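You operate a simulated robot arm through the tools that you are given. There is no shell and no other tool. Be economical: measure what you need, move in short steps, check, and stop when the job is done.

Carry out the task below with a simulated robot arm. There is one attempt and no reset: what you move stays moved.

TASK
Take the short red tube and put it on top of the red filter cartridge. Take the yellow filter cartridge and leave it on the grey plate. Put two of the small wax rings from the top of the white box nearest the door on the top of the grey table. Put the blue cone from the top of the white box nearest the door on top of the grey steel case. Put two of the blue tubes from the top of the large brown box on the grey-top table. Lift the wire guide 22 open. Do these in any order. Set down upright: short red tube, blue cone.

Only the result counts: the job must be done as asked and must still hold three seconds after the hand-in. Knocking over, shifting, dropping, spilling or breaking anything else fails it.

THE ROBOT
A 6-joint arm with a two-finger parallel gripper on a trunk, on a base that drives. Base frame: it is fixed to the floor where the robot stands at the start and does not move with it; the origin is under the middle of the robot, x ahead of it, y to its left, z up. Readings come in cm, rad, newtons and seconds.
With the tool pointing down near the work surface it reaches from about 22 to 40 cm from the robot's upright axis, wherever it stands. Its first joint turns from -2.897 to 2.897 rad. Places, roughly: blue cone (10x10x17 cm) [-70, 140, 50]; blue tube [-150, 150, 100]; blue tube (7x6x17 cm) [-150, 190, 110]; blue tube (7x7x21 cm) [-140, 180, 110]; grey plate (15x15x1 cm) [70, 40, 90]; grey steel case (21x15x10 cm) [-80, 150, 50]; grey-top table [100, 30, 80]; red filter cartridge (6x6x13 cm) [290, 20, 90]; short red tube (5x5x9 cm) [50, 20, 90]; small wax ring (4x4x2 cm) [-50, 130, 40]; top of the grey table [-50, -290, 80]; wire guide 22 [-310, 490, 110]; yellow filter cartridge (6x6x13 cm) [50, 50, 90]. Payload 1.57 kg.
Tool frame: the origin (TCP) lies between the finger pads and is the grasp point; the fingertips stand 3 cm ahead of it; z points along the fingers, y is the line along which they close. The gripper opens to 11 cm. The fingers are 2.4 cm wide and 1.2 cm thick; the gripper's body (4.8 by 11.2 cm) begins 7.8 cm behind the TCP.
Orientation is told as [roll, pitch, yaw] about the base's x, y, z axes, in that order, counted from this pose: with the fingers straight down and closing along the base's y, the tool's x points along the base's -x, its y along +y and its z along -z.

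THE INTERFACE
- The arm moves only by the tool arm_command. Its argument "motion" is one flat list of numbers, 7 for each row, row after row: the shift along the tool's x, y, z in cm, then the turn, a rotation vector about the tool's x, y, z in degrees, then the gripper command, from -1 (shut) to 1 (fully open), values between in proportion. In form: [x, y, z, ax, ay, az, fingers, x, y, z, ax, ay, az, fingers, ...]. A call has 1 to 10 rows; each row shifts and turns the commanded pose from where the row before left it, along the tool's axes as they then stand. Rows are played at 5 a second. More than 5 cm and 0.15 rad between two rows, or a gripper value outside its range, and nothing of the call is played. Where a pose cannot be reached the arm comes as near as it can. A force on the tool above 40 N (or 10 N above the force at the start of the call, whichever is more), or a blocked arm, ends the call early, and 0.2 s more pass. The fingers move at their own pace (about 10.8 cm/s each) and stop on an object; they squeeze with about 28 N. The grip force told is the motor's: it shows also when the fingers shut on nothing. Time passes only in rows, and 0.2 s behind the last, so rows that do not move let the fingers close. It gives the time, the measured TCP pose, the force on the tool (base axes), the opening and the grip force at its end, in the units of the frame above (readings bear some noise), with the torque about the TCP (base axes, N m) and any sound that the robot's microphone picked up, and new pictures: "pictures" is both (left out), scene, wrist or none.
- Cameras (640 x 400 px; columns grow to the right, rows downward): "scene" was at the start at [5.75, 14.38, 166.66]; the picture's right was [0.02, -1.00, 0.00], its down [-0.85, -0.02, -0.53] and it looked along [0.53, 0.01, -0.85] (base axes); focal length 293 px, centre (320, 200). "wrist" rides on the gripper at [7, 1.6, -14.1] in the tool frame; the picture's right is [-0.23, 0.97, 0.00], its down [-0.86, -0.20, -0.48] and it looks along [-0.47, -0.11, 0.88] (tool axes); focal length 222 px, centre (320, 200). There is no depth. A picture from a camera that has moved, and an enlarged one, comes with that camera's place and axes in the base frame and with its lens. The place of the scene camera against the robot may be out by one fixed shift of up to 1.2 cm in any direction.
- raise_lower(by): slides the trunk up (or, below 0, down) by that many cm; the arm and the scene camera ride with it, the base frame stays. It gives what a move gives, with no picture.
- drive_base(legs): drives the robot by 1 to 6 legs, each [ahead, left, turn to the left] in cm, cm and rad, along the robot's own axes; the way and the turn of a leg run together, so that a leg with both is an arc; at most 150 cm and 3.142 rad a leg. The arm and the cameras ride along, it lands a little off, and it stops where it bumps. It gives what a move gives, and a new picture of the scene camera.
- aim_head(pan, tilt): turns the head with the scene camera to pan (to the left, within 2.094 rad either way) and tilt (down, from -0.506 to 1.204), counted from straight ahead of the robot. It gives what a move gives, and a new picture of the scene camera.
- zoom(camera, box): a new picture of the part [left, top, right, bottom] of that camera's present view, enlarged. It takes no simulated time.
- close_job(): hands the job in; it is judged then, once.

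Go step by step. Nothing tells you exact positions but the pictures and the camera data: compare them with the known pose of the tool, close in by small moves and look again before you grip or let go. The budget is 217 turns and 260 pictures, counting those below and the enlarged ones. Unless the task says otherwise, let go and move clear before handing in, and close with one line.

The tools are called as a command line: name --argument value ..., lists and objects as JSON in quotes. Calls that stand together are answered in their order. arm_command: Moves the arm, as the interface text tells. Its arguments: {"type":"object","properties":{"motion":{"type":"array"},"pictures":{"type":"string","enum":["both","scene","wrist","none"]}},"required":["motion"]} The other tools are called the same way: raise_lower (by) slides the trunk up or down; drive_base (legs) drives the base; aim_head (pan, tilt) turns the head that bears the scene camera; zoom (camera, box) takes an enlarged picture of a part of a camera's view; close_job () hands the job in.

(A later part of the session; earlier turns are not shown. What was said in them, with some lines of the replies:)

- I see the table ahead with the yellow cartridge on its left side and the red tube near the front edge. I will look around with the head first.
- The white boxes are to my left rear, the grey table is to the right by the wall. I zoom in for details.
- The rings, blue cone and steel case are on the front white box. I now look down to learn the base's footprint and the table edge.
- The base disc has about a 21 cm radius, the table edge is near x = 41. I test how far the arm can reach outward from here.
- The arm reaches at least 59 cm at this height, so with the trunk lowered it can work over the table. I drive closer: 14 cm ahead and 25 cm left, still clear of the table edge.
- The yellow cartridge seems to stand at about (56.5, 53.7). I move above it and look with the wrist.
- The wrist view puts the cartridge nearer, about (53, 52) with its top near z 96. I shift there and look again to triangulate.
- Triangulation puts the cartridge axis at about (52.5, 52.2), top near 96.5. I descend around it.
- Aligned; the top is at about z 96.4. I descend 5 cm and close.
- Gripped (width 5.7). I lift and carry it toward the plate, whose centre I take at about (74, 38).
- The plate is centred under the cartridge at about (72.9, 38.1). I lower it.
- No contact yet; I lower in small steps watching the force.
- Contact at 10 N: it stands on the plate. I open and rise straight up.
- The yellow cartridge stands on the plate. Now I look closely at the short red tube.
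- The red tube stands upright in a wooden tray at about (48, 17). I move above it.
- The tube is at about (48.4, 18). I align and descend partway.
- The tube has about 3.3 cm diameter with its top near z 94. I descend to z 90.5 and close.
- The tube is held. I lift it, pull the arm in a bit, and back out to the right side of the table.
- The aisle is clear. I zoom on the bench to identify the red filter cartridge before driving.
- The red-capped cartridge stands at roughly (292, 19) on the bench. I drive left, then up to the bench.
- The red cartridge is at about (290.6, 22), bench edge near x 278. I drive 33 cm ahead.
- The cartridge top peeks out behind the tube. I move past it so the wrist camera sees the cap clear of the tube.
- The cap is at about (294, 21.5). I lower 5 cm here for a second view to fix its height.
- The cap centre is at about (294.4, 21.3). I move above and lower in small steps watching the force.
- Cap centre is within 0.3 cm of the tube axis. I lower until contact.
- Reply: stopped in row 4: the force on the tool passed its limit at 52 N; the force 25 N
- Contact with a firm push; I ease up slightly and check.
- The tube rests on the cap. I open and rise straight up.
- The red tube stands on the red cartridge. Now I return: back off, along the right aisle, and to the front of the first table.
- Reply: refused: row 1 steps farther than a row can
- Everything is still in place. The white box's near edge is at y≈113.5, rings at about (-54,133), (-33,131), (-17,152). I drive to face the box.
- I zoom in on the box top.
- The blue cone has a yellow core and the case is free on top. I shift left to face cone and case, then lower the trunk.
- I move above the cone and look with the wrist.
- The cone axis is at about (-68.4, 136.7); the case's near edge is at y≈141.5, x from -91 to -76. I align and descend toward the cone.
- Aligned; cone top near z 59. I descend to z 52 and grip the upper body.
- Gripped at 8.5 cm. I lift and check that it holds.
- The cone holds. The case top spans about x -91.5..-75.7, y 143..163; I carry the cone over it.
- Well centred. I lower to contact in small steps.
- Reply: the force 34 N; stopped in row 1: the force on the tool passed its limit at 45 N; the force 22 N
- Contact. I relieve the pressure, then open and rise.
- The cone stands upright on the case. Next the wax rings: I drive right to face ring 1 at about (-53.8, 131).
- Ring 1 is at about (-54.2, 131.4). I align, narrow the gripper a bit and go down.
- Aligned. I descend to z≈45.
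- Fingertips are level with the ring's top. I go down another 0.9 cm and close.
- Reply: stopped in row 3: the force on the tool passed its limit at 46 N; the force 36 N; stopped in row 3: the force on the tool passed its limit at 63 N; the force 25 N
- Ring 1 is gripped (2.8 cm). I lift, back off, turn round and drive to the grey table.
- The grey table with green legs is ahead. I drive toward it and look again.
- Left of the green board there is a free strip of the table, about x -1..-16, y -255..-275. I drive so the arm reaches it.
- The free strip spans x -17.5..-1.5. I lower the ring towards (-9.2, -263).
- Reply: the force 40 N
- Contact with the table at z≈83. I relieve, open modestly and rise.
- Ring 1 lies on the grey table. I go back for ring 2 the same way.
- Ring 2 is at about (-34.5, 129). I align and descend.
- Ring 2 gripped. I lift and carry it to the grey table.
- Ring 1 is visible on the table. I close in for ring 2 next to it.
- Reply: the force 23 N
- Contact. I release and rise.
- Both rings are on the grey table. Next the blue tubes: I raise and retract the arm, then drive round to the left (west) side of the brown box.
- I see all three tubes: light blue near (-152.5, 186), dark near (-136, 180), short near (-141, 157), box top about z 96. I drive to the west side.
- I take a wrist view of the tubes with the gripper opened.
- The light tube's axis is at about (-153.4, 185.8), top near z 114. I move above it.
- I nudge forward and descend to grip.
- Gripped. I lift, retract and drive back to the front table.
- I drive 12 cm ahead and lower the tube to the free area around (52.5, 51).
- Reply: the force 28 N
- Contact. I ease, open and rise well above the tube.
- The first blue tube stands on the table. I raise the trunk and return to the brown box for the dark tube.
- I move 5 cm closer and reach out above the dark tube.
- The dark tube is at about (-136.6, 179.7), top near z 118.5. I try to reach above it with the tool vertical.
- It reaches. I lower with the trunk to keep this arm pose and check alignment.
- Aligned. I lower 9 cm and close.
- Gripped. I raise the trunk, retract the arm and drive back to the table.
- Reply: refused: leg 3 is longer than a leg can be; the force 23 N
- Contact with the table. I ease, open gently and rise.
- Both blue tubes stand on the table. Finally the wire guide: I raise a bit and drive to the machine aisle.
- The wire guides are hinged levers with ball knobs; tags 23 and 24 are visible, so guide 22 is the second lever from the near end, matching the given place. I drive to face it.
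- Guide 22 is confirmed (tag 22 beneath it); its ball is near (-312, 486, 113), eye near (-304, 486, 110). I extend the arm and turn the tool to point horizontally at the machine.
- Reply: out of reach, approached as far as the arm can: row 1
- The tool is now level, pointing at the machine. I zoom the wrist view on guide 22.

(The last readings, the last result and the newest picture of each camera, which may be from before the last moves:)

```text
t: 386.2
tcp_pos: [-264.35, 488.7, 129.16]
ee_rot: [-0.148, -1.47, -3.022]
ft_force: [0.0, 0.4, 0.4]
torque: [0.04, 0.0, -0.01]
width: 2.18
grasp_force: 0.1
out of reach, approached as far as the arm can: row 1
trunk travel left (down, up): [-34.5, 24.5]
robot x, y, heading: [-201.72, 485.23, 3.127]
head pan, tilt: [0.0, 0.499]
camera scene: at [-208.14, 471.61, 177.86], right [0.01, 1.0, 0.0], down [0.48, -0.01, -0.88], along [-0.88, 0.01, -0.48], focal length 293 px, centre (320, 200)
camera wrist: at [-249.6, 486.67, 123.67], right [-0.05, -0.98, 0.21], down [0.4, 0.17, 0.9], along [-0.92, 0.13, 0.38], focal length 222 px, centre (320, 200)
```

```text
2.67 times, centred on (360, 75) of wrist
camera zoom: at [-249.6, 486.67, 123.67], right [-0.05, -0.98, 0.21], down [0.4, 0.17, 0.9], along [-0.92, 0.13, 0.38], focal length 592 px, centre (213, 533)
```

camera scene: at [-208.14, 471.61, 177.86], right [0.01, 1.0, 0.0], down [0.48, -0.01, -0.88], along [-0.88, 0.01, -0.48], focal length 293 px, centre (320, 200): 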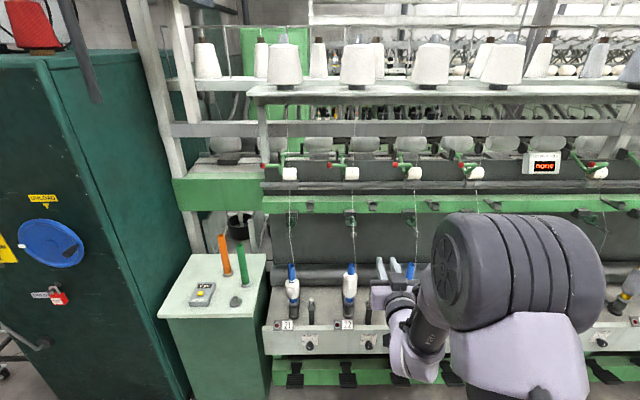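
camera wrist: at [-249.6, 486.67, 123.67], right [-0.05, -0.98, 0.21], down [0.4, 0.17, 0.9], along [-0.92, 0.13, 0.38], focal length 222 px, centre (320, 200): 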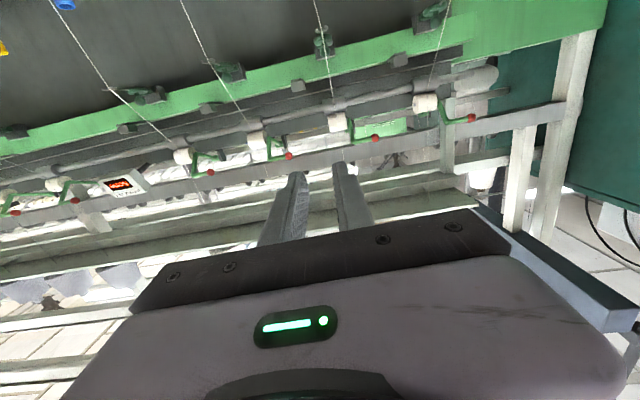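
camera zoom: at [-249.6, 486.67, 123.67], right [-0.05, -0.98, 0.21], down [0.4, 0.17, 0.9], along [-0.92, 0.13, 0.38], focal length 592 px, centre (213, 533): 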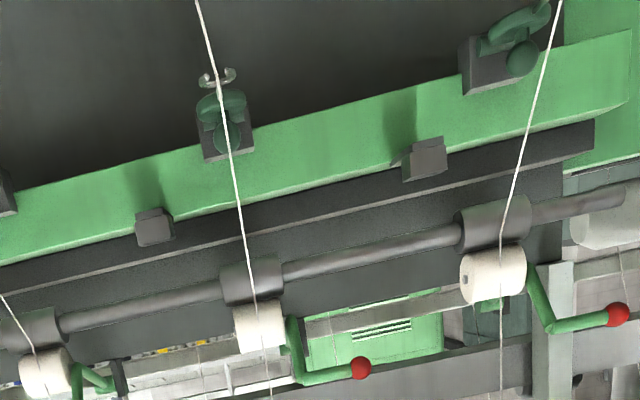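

Ball about (-310.5, 486.3, 112.4), eye about (-302.5, 486.3, 110.3). I lower the trunk so the fingers come in beneath the lever, then close in.

raise_lower --by -24

drive_base --legs '[[24, 2.4, 0]]'

arm_command --motion '[0, 0, 0, 0, 0, 0, -0.6]' --pictures "wrist"

```text
t: 388.7
tcp_pos: [-264.39, 488.69, 105.09]
ee_rot: [-0.152, -1.468, -3.019]
ft_force: [0.0, 0.6, 0.5]
torque: [-0.01, 0.01, 0.01]
width: 2.21
grasp_force: 0.0
trunk travel left (down, up): [-10.5, 48.5]
robot x, y, heading: [-202.21, 485.38, 3.133]
head pan, tilt: [0.0, 0.499]
```

```text
t: 390.5
tcp_pos: [-288.36, 486.63, 105.19]
ee_rot: [-0.153, -1.467, -3.02]
ft_force: [-0.3, 0.3, -0.2]
torque: [0.02, -0.01, 0.02]
width: 2.2
grasp_force: 0.1
trunk travel left (down, up): [-10.5, 48.5]
robot x, y, heading: [-225.74, 483.09, 3.134]
head pan, tilt: [0.0, 0.499]
camera scene: at [-232.17, 469.51, 153.85], right [0.01, 1.0, 0.0], down [0.48, -0.01, -0.88], along [-0.88, 0.01, -0.48], focal length 293 px, centre (320, 200)
```

scene: 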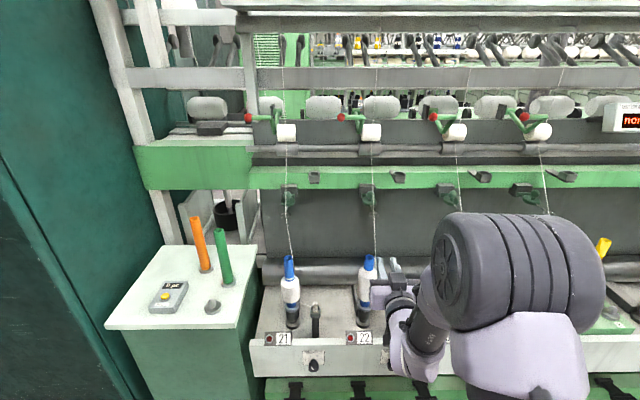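

```text
t: 390.9
tcp_pos: [-288.2, 486.56, 105.11]
ee_rot: [-0.151, -1.469, -3.02]
ft_force: [0.5, -0.2, 0.0]
torque: [0.0, -0.03, 0.0]
width: 2.19
grasp_force: 0.1
trunk travel left (down, up): [-10.5, 48.5]
robot x, y, heading: [-225.88, 483.18, 3.129]
head pan, tilt: [0.0, 0.499]
camera wrist: at [-273.55, 484.62, 99.68], right [-0.05, -0.98, 0.21], down [0.39, 0.17, 0.9], along [-0.92, 0.13, 0.38], focal length 222 px, centre (320, 200)
```

wrist: 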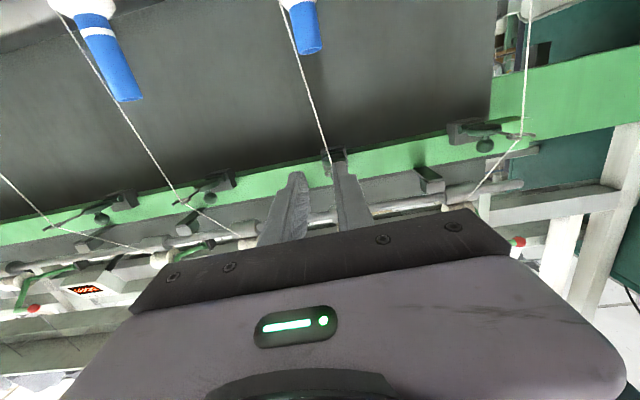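

zoom --camera "wrist" --box '[260, 110, 400, 220]'

zoom --camera "scene" --box '[320, 140, 440, 320]'

```text
3.64 times, centred on (330, 165) of wrist
camera zoom: at [-273.55, 484.62, 99.68], right [-0.05, -0.98, 0.21], down [0.39, 0.17, 0.9], along [-0.92, 0.13, 0.38], focal length 808 px, centre (284, 327)
```

zoom: 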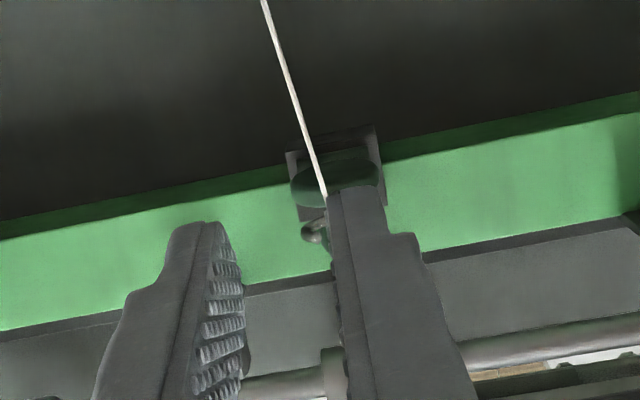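

```text
2.22 times, centred on (380, 230) of scene
camera zoom: at [-232.11, 469.51, 153.85], right [0.01, 1.0, 0.0], down [0.48, -0.01, -0.88], along [-0.88, 0.01, -0.48], focal length 650 px, centre (187, 133)
```

zoom: 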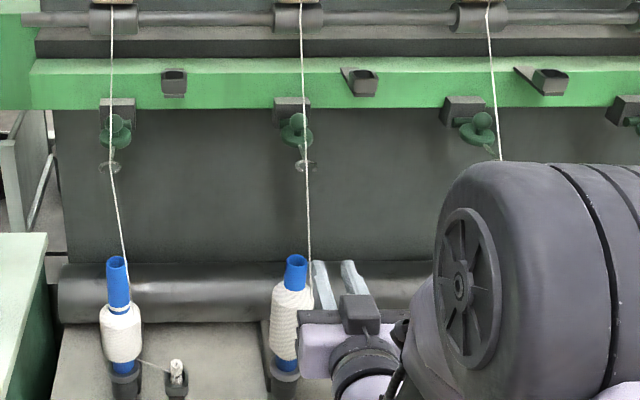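

The lever's centre line is near y 485.9. I slide the fingers in beneath it, straddling the thread.

arm_command --motion '[-0.11, 0.28, 3.85, 0, 0, 0, -0.6, -0.11, 0.28, 3.85, 0, 0, 0, -0.6, -0.11, 0.28, 3.85, 0, 0, 0, -0.6, -0.11, 0.28, 3.85, 0, 0, 0, -0.6, 0, 0, 0, 0, 0, 0, -0.6]' --pictures "both"

zoom --camera "wrist" --box '[240, 70, 420, 230]'

zoom --camera "scene" --box '[320, 160, 440, 300]'

```text
t: 392.1
tcp_pos: [-303.67, 485.96, 103.95]
ee_rot: [-0.154, -1.467, -3.018]
ft_force: [-0.8, 0.1, -0.2]
torque: [-0.01, 0.0, -0.04]
width: 2.21
grasp_force: 0.0
trunk travel left (down, up): [-10.5, 48.5]
robot x, y, heading: [-225.72, 483.29, 3.13]
head pan, tilt: [0.0, 0.499]
camera scene: at [-232.11, 469.51, 153.86], right [0.01, 1.0, 0.0], down [0.48, -0.01, -0.88], along [-0.88, 0.01, -0.48], focal length 293 px, centre (320, 200)
camera wrist: at [-288.9, 484.02, 98.58], right [-0.05, -0.98, 0.21], down [0.4, 0.17, 0.9], along [-0.92, 0.13, 0.38], focal length 222 px, centre (320, 200)
```

scene: 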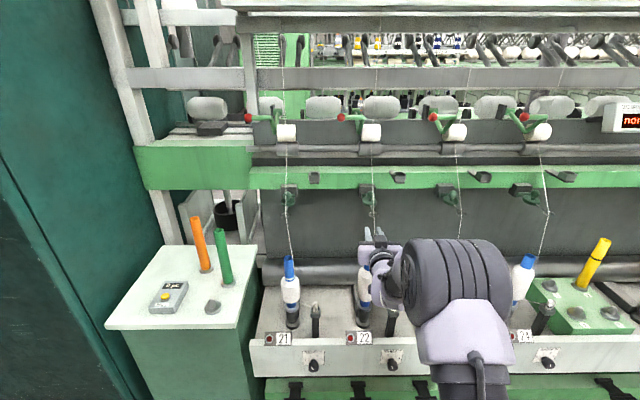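
wrist: 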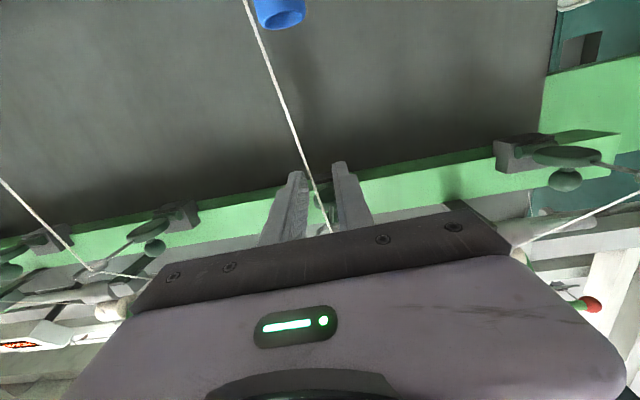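

```text
2.50 times, centred on (330, 150) of wrist
camera zoom: at [-288.9, 484.02, 98.58], right [-0.05, -0.98, 0.21], down [0.4, 0.17, 0.9], along [-0.92, 0.13, 0.38], focal length 555 px, centre (295, 325)
```

zoom: 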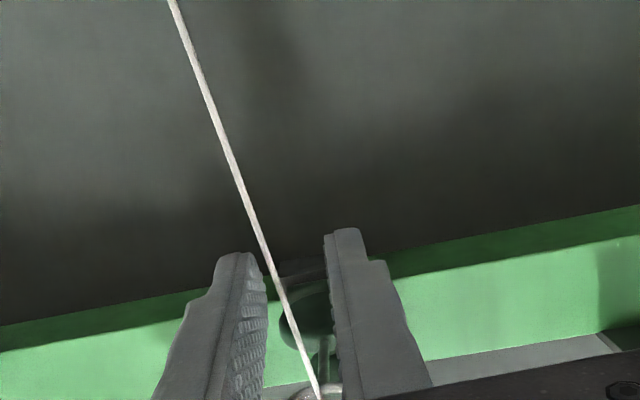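

```text
2.86 times, centred on (380, 230) of scene
camera zoom: at [-232.11, 469.51, 153.86], right [0.01, 1.0, 0.0], down [0.48, -0.01, -0.88], along [-0.88, 0.01, -0.48], focal length 836 px, centre (149, 114)
```

zoom: 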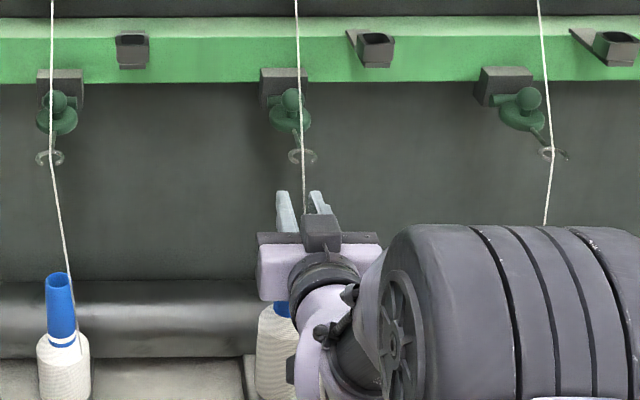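

Fingers are below the eye and straddle the thread. I nearly close them, back off 1 cm and start lifting from beneath.

arm_command --motion '[0.12, 0, -1.2, 0, 0, 0, -0.94, 0, 0, 0, 0, 0, 0, -0.94, -2.5, 0, -0.25, 0, 0, 0, -0.94, -2, 0, -0.2, 0, 0, 0, -0.94, -2, 0, 0, 0, 0, 0, -0.94, 0, 0, 0, 0, 0, 0, -0.94]' --pictures "both"

zoom --camera "scene" --box '[320, 160, 440, 300]'

```text
t: 393.5
tcp_pos: [-302.67, 485.76, 110.57]
ee_rot: [-0.155, -1.471, -3.018]
ft_force: [0.0, 0.8, 0.2]
torque: [-0.01, -0.03, -0.01]
width: 0.32
grasp_force: 0.1
trunk travel left (down, up): [-10.5, 48.5]
robot x, y, heading: [-225.94, 483.11, 3.124]
head pan, tilt: [0.0, 0.499]
camera scene: at [-232.11, 469.51, 153.85], right [0.01, 1.0, 0.0], down [0.48, -0.01, -0.88], along [-0.88, 0.01, -0.48], focal length 293 px, centre (320, 200)
camera wrist: at [-287.97, 483.79, 105.15], right [-0.05, -0.98, 0.21], down [0.4, 0.17, 0.9], along [-0.92, 0.13, 0.38], focal length 222 px, centre (320, 200)
```

scene: 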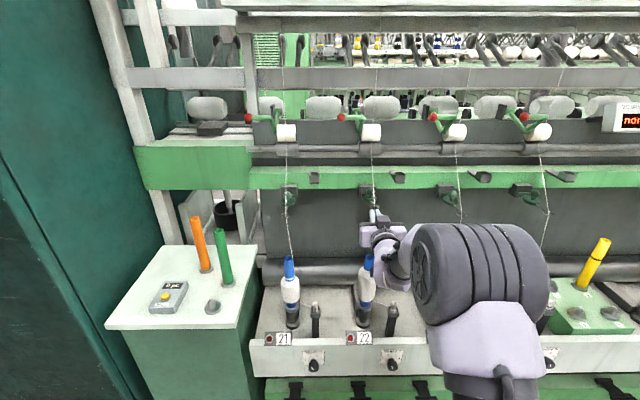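
wrist: 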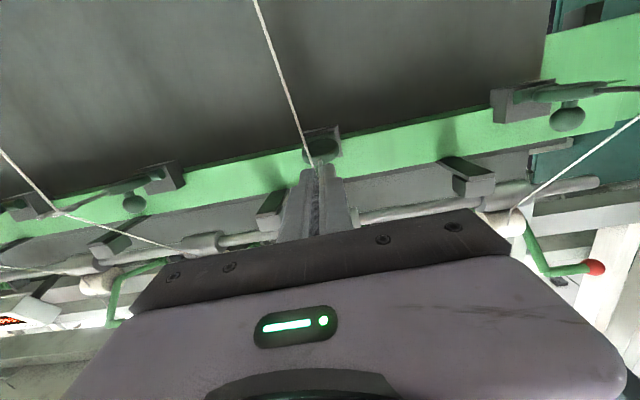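

```text
2.86 times, centred on (380, 230) of scene
camera zoom: at [-232.11, 469.51, 153.85], right [0.01, 1.0, 0.0], down [0.48, -0.01, -0.88], along [-0.88, 0.01, -0.48], focal length 836 px, centre (149, 114)
```

zoom: 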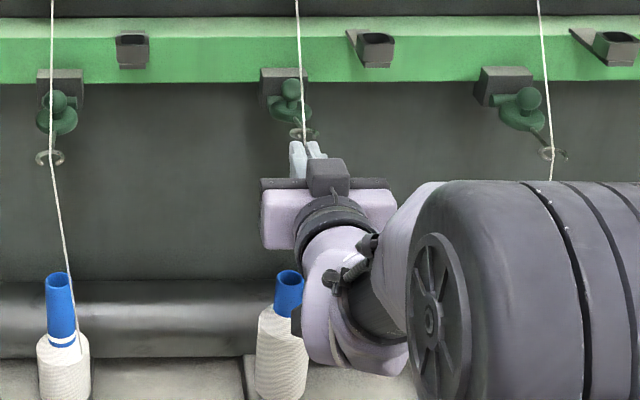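

The lever is rising. I continue along the arc.

arm_command --motion '[-2.15, 0, 0.3, 0, 0, 0, -0.94, -2.33, 0, 1.1, 0, 0, 0, -0.94, -2.32, 0, 2.0, 0, 0, 0, -0.94, 0, 0, 0, 0, 0, 0, -0.94]' --pictures "both"

zoom --camera "scene" --box '[320, 140, 440, 280]'

```text
t: 394.5
tcp_pos: [-306.69, 485.87, 116.84]
ee_rot: [-0.151, -1.466, -3.021]
ft_force: [-0.6, 0.4, -0.1]
torque: [0.0, -0.01, 0.01]
width: 0.32
grasp_force: 0.0
trunk travel left (down, up): [-10.5, 48.5]
robot x, y, heading: [-225.51, 483.04, 3.123]
head pan, tilt: [0.0, 0.499]
camera scene: at [-232.11, 469.51, 153.85], right [0.01, 1.0, 0.0], down [0.48, -0.01, -0.88], along [-0.88, 0.01, -0.48], focal length 293 px, centre (320, 200)
camera wrist: at [-292.04, 483.82, 111.5], right [-0.05, -0.98, 0.21], down [0.4, 0.17, 0.9], along [-0.92, 0.13, 0.38], focal length 222 px, centre (320, 200)
```

scene: 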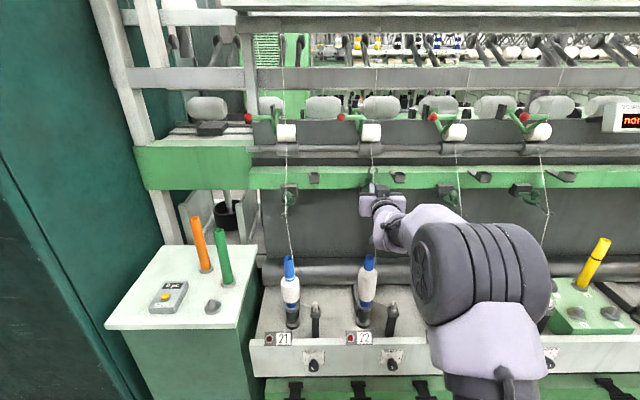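
wrist: 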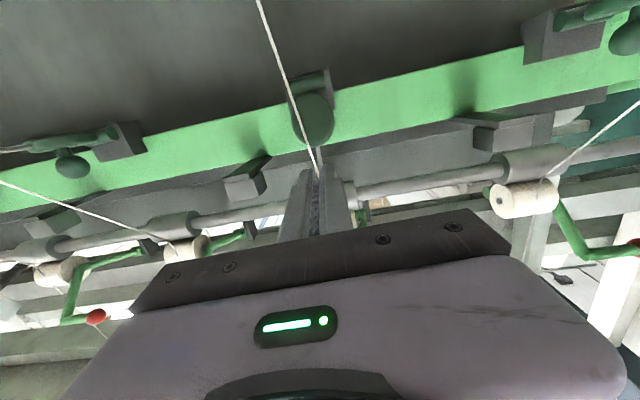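

```text
2.86 times, centred on (380, 210) of scene
camera zoom: at [-232.11, 469.51, 153.85], right [0.01, 1.0, 0.0], down [0.48, -0.01, -0.88], along [-0.88, 0.01, -0.48], focal length 836 px, centre (149, 171)
```

zoom: 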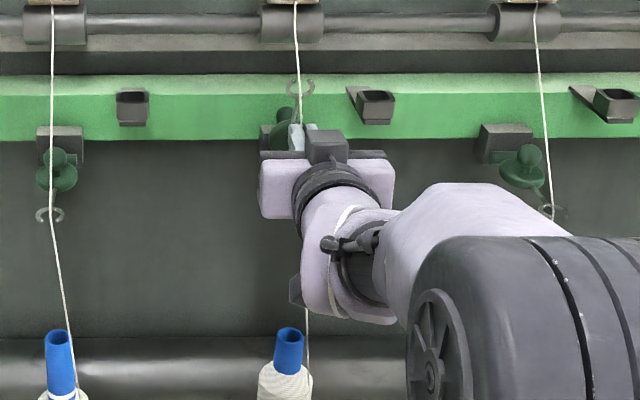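

The lever is already steep. I push a bit further over.

arm_command --motion '[-1.5, 0, 1.7, 0, 0, 0, -0.94, -1.2, 0, 1.6, 0, 0, 0, -0.94, 0, 0, 0, 0, 0, 0, -0.94]' --pictures "wrist"

zoom --camera "scene" --box '[320, 140, 440, 280]'

```text
t: 395.3
tcp_pos: [-310.19, 485.88, 119.26]
ee_rot: [-0.148, -1.465, -3.024]
ft_force: [13.9, 0.0, -7.0]
torque: [0.06, -0.11, 0.09]
width: 0.38
grasp_force: 0.0
trunk travel left (down, up): [-10.5, 48.5]
robot x, y, heading: [-225.62, 483.14, 3.128]
head pan, tilt: [0.0, 0.499]
camera wrist: at [-295.46, 483.96, 113.82], right [-0.05, -0.98, 0.21], down [0.39, 0.17, 0.9], along [-0.92, 0.13, 0.37], focal length 222 px, centre (320, 200)
```

wrist: 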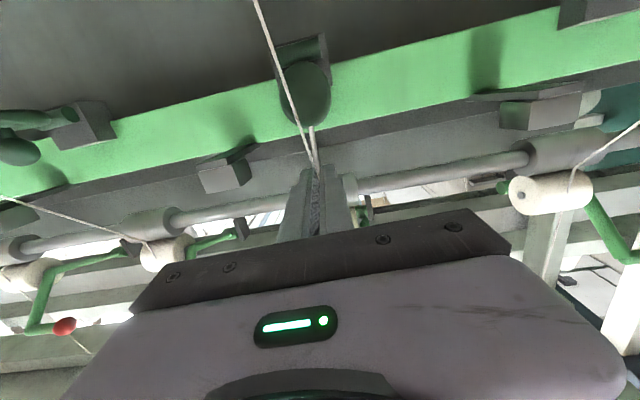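

```text
2.86 times, centred on (380, 210) of scene
camera zoom: at [-231.93, 469.5, 153.85], right [0.01, 1.0, 0.0], down [0.48, -0.01, -0.88], along [-0.88, 0.01, -0.48], focal length 836 px, centre (149, 171)
```

zoom: 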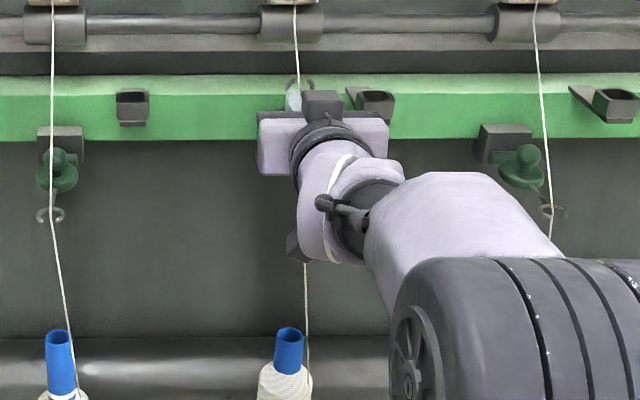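

A 14 N push back shows the lever is at its stop. I back off straight out and see whether it stays open.

arm_command --motion '[0, 0, -4, 0, 0, 0, -0.94, 0, 0, -4.5, 0, 0, 0, -0.94, 0, 0, -4.5, 0, 0, 0, -0.94, 0, 0, -4.5, 0, 0, 0, -0.94, 0, 0, 0, 0, 0, 0, -0.94, 0, 0, 0, 0, 0, 0, -0.94]' --pictures "both"

zoom --camera "scene" --box '[300, 140, 460, 280]'

```text
t: 396.7
tcp_pos: [-292.96, 485.4, 121.06]
ee_rot: [-0.151, -1.469, -3.018]
ft_force: [0.5, 0.4, -0.6]
torque: [0.02, 0.0, -0.03]
width: 0.33
grasp_force: 0.0
trunk travel left (down, up): [-10.5, 48.5]
robot x, y, heading: [-225.83, 483.22, 3.127]
head pan, tilt: [0.0, 0.499]
camera scene: at [-232.12, 469.51, 153.85], right [0.01, 1.0, 0.0], down [0.48, -0.01, -0.88], along [-0.88, 0.01, -0.48], focal length 293 px, centre (320, 200)
camera wrist: at [-278.22, 483.46, 115.61], right [-0.05, -0.98, 0.21], down [0.4, 0.17, 0.9], along [-0.92, 0.13, 0.38], focal length 222 px, centre (320, 200)
```

scene: 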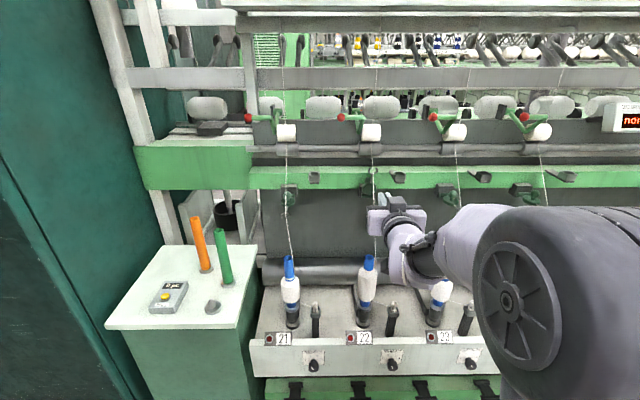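
wrist: 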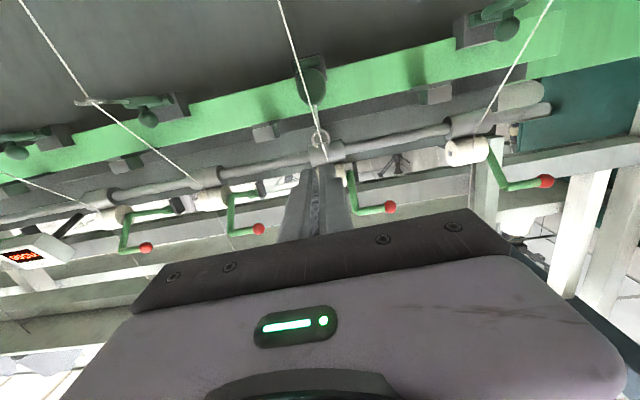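

```text
2.86 times, centred on (380, 210) of scene
camera zoom: at [-232.12, 469.51, 153.85], right [0.01, 1.0, 0.0], down [0.48, -0.01, -0.88], along [-0.88, 0.01, -0.48], focal length 836 px, centre (149, 171)
```

zoom: 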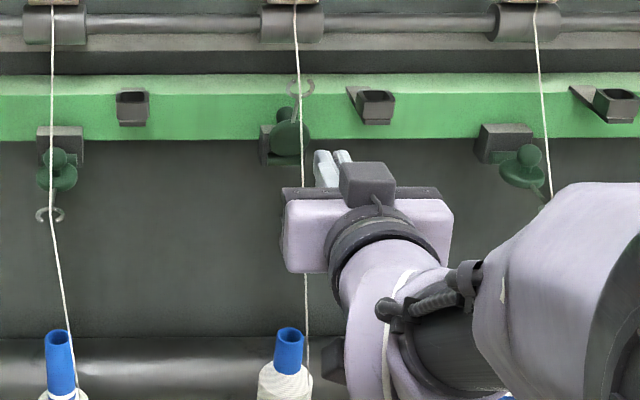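

zoom --camera "wrist" --box '[250, 30, 400, 180]'

```text
2.67 times, centred on (325, 105) of wrist
camera zoom: at [-278.22, 483.46, 115.61], right [-0.05, -0.98, 0.21], down [0.4, 0.17, 0.9], along [-0.92, 0.13, 0.38], focal length 592 px, centre (307, 453)
```

zoom: 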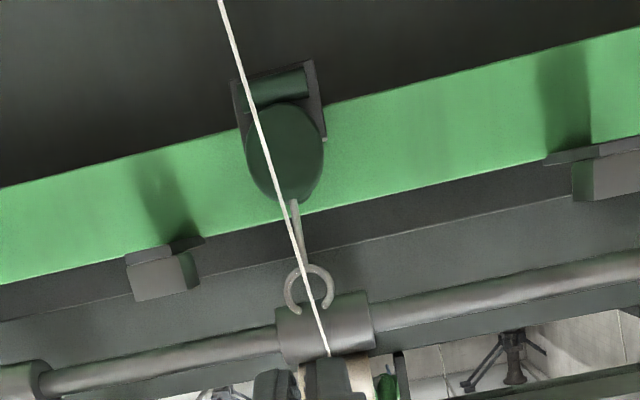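

Guide 22 stands nearly vertical against its stop and holds. I back the robot away and take a last look.

drive_base --legs '[[-35, 0, 0]]'

zoom --camera "scene" --box '[260, 150, 460, 290]'

```text
t: 399.0
tcp_pos: [-258.02, 484.9, 121.07]
ee_rot: [-0.154, -1.468, -3.016]
ft_force: [-1.2, -0.2, -0.2]
torque: [-0.03, -0.05, 0.04]
width: 0.35
grasp_force: 0.1
trunk travel left (down, up): [-10.5, 48.5]
robot x, y, heading: [-190.9, 482.76, 3.132]
head pan, tilt: [0.0, 0.499]
camera scene: at [-197.21, 469.06, 153.86], right [0.01, 1.0, 0.0], down [0.48, -0.01, -0.88], along [-0.88, 0.01, -0.48], focal length 293 px, centre (320, 200)
```

scene: 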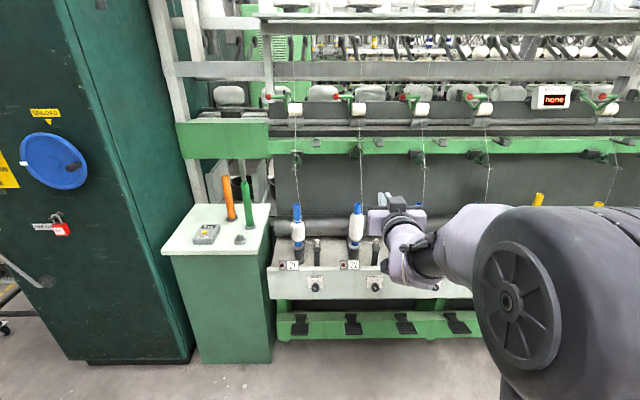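

```text
2.86 times, centred on (360, 220) of scene
camera zoom: at [-197.21, 469.06, 153.86], right [0.01, 1.0, 0.0], down [0.48, -0.01, -0.88], along [-0.88, 0.01, -0.48], focal length 836 px, centre (206, 143)
```

zoom: 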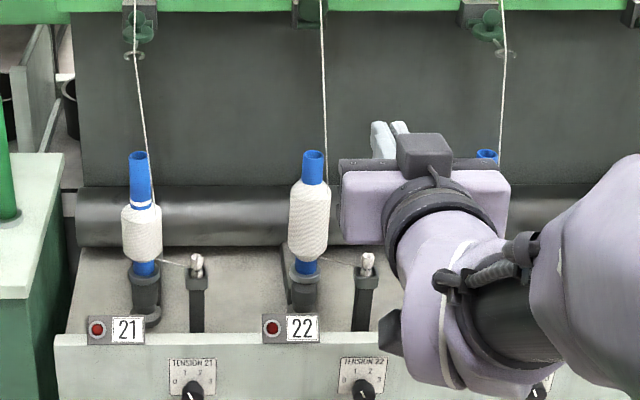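

Guide 22 stays open and the robot is clear of the machine, so all six parts are finished. I hand the job in.

close_job

```text
The job is handed in.
```

All six parts of the task are done and the job is handed in; nothing was knocked over, dropped or broken that I could see.
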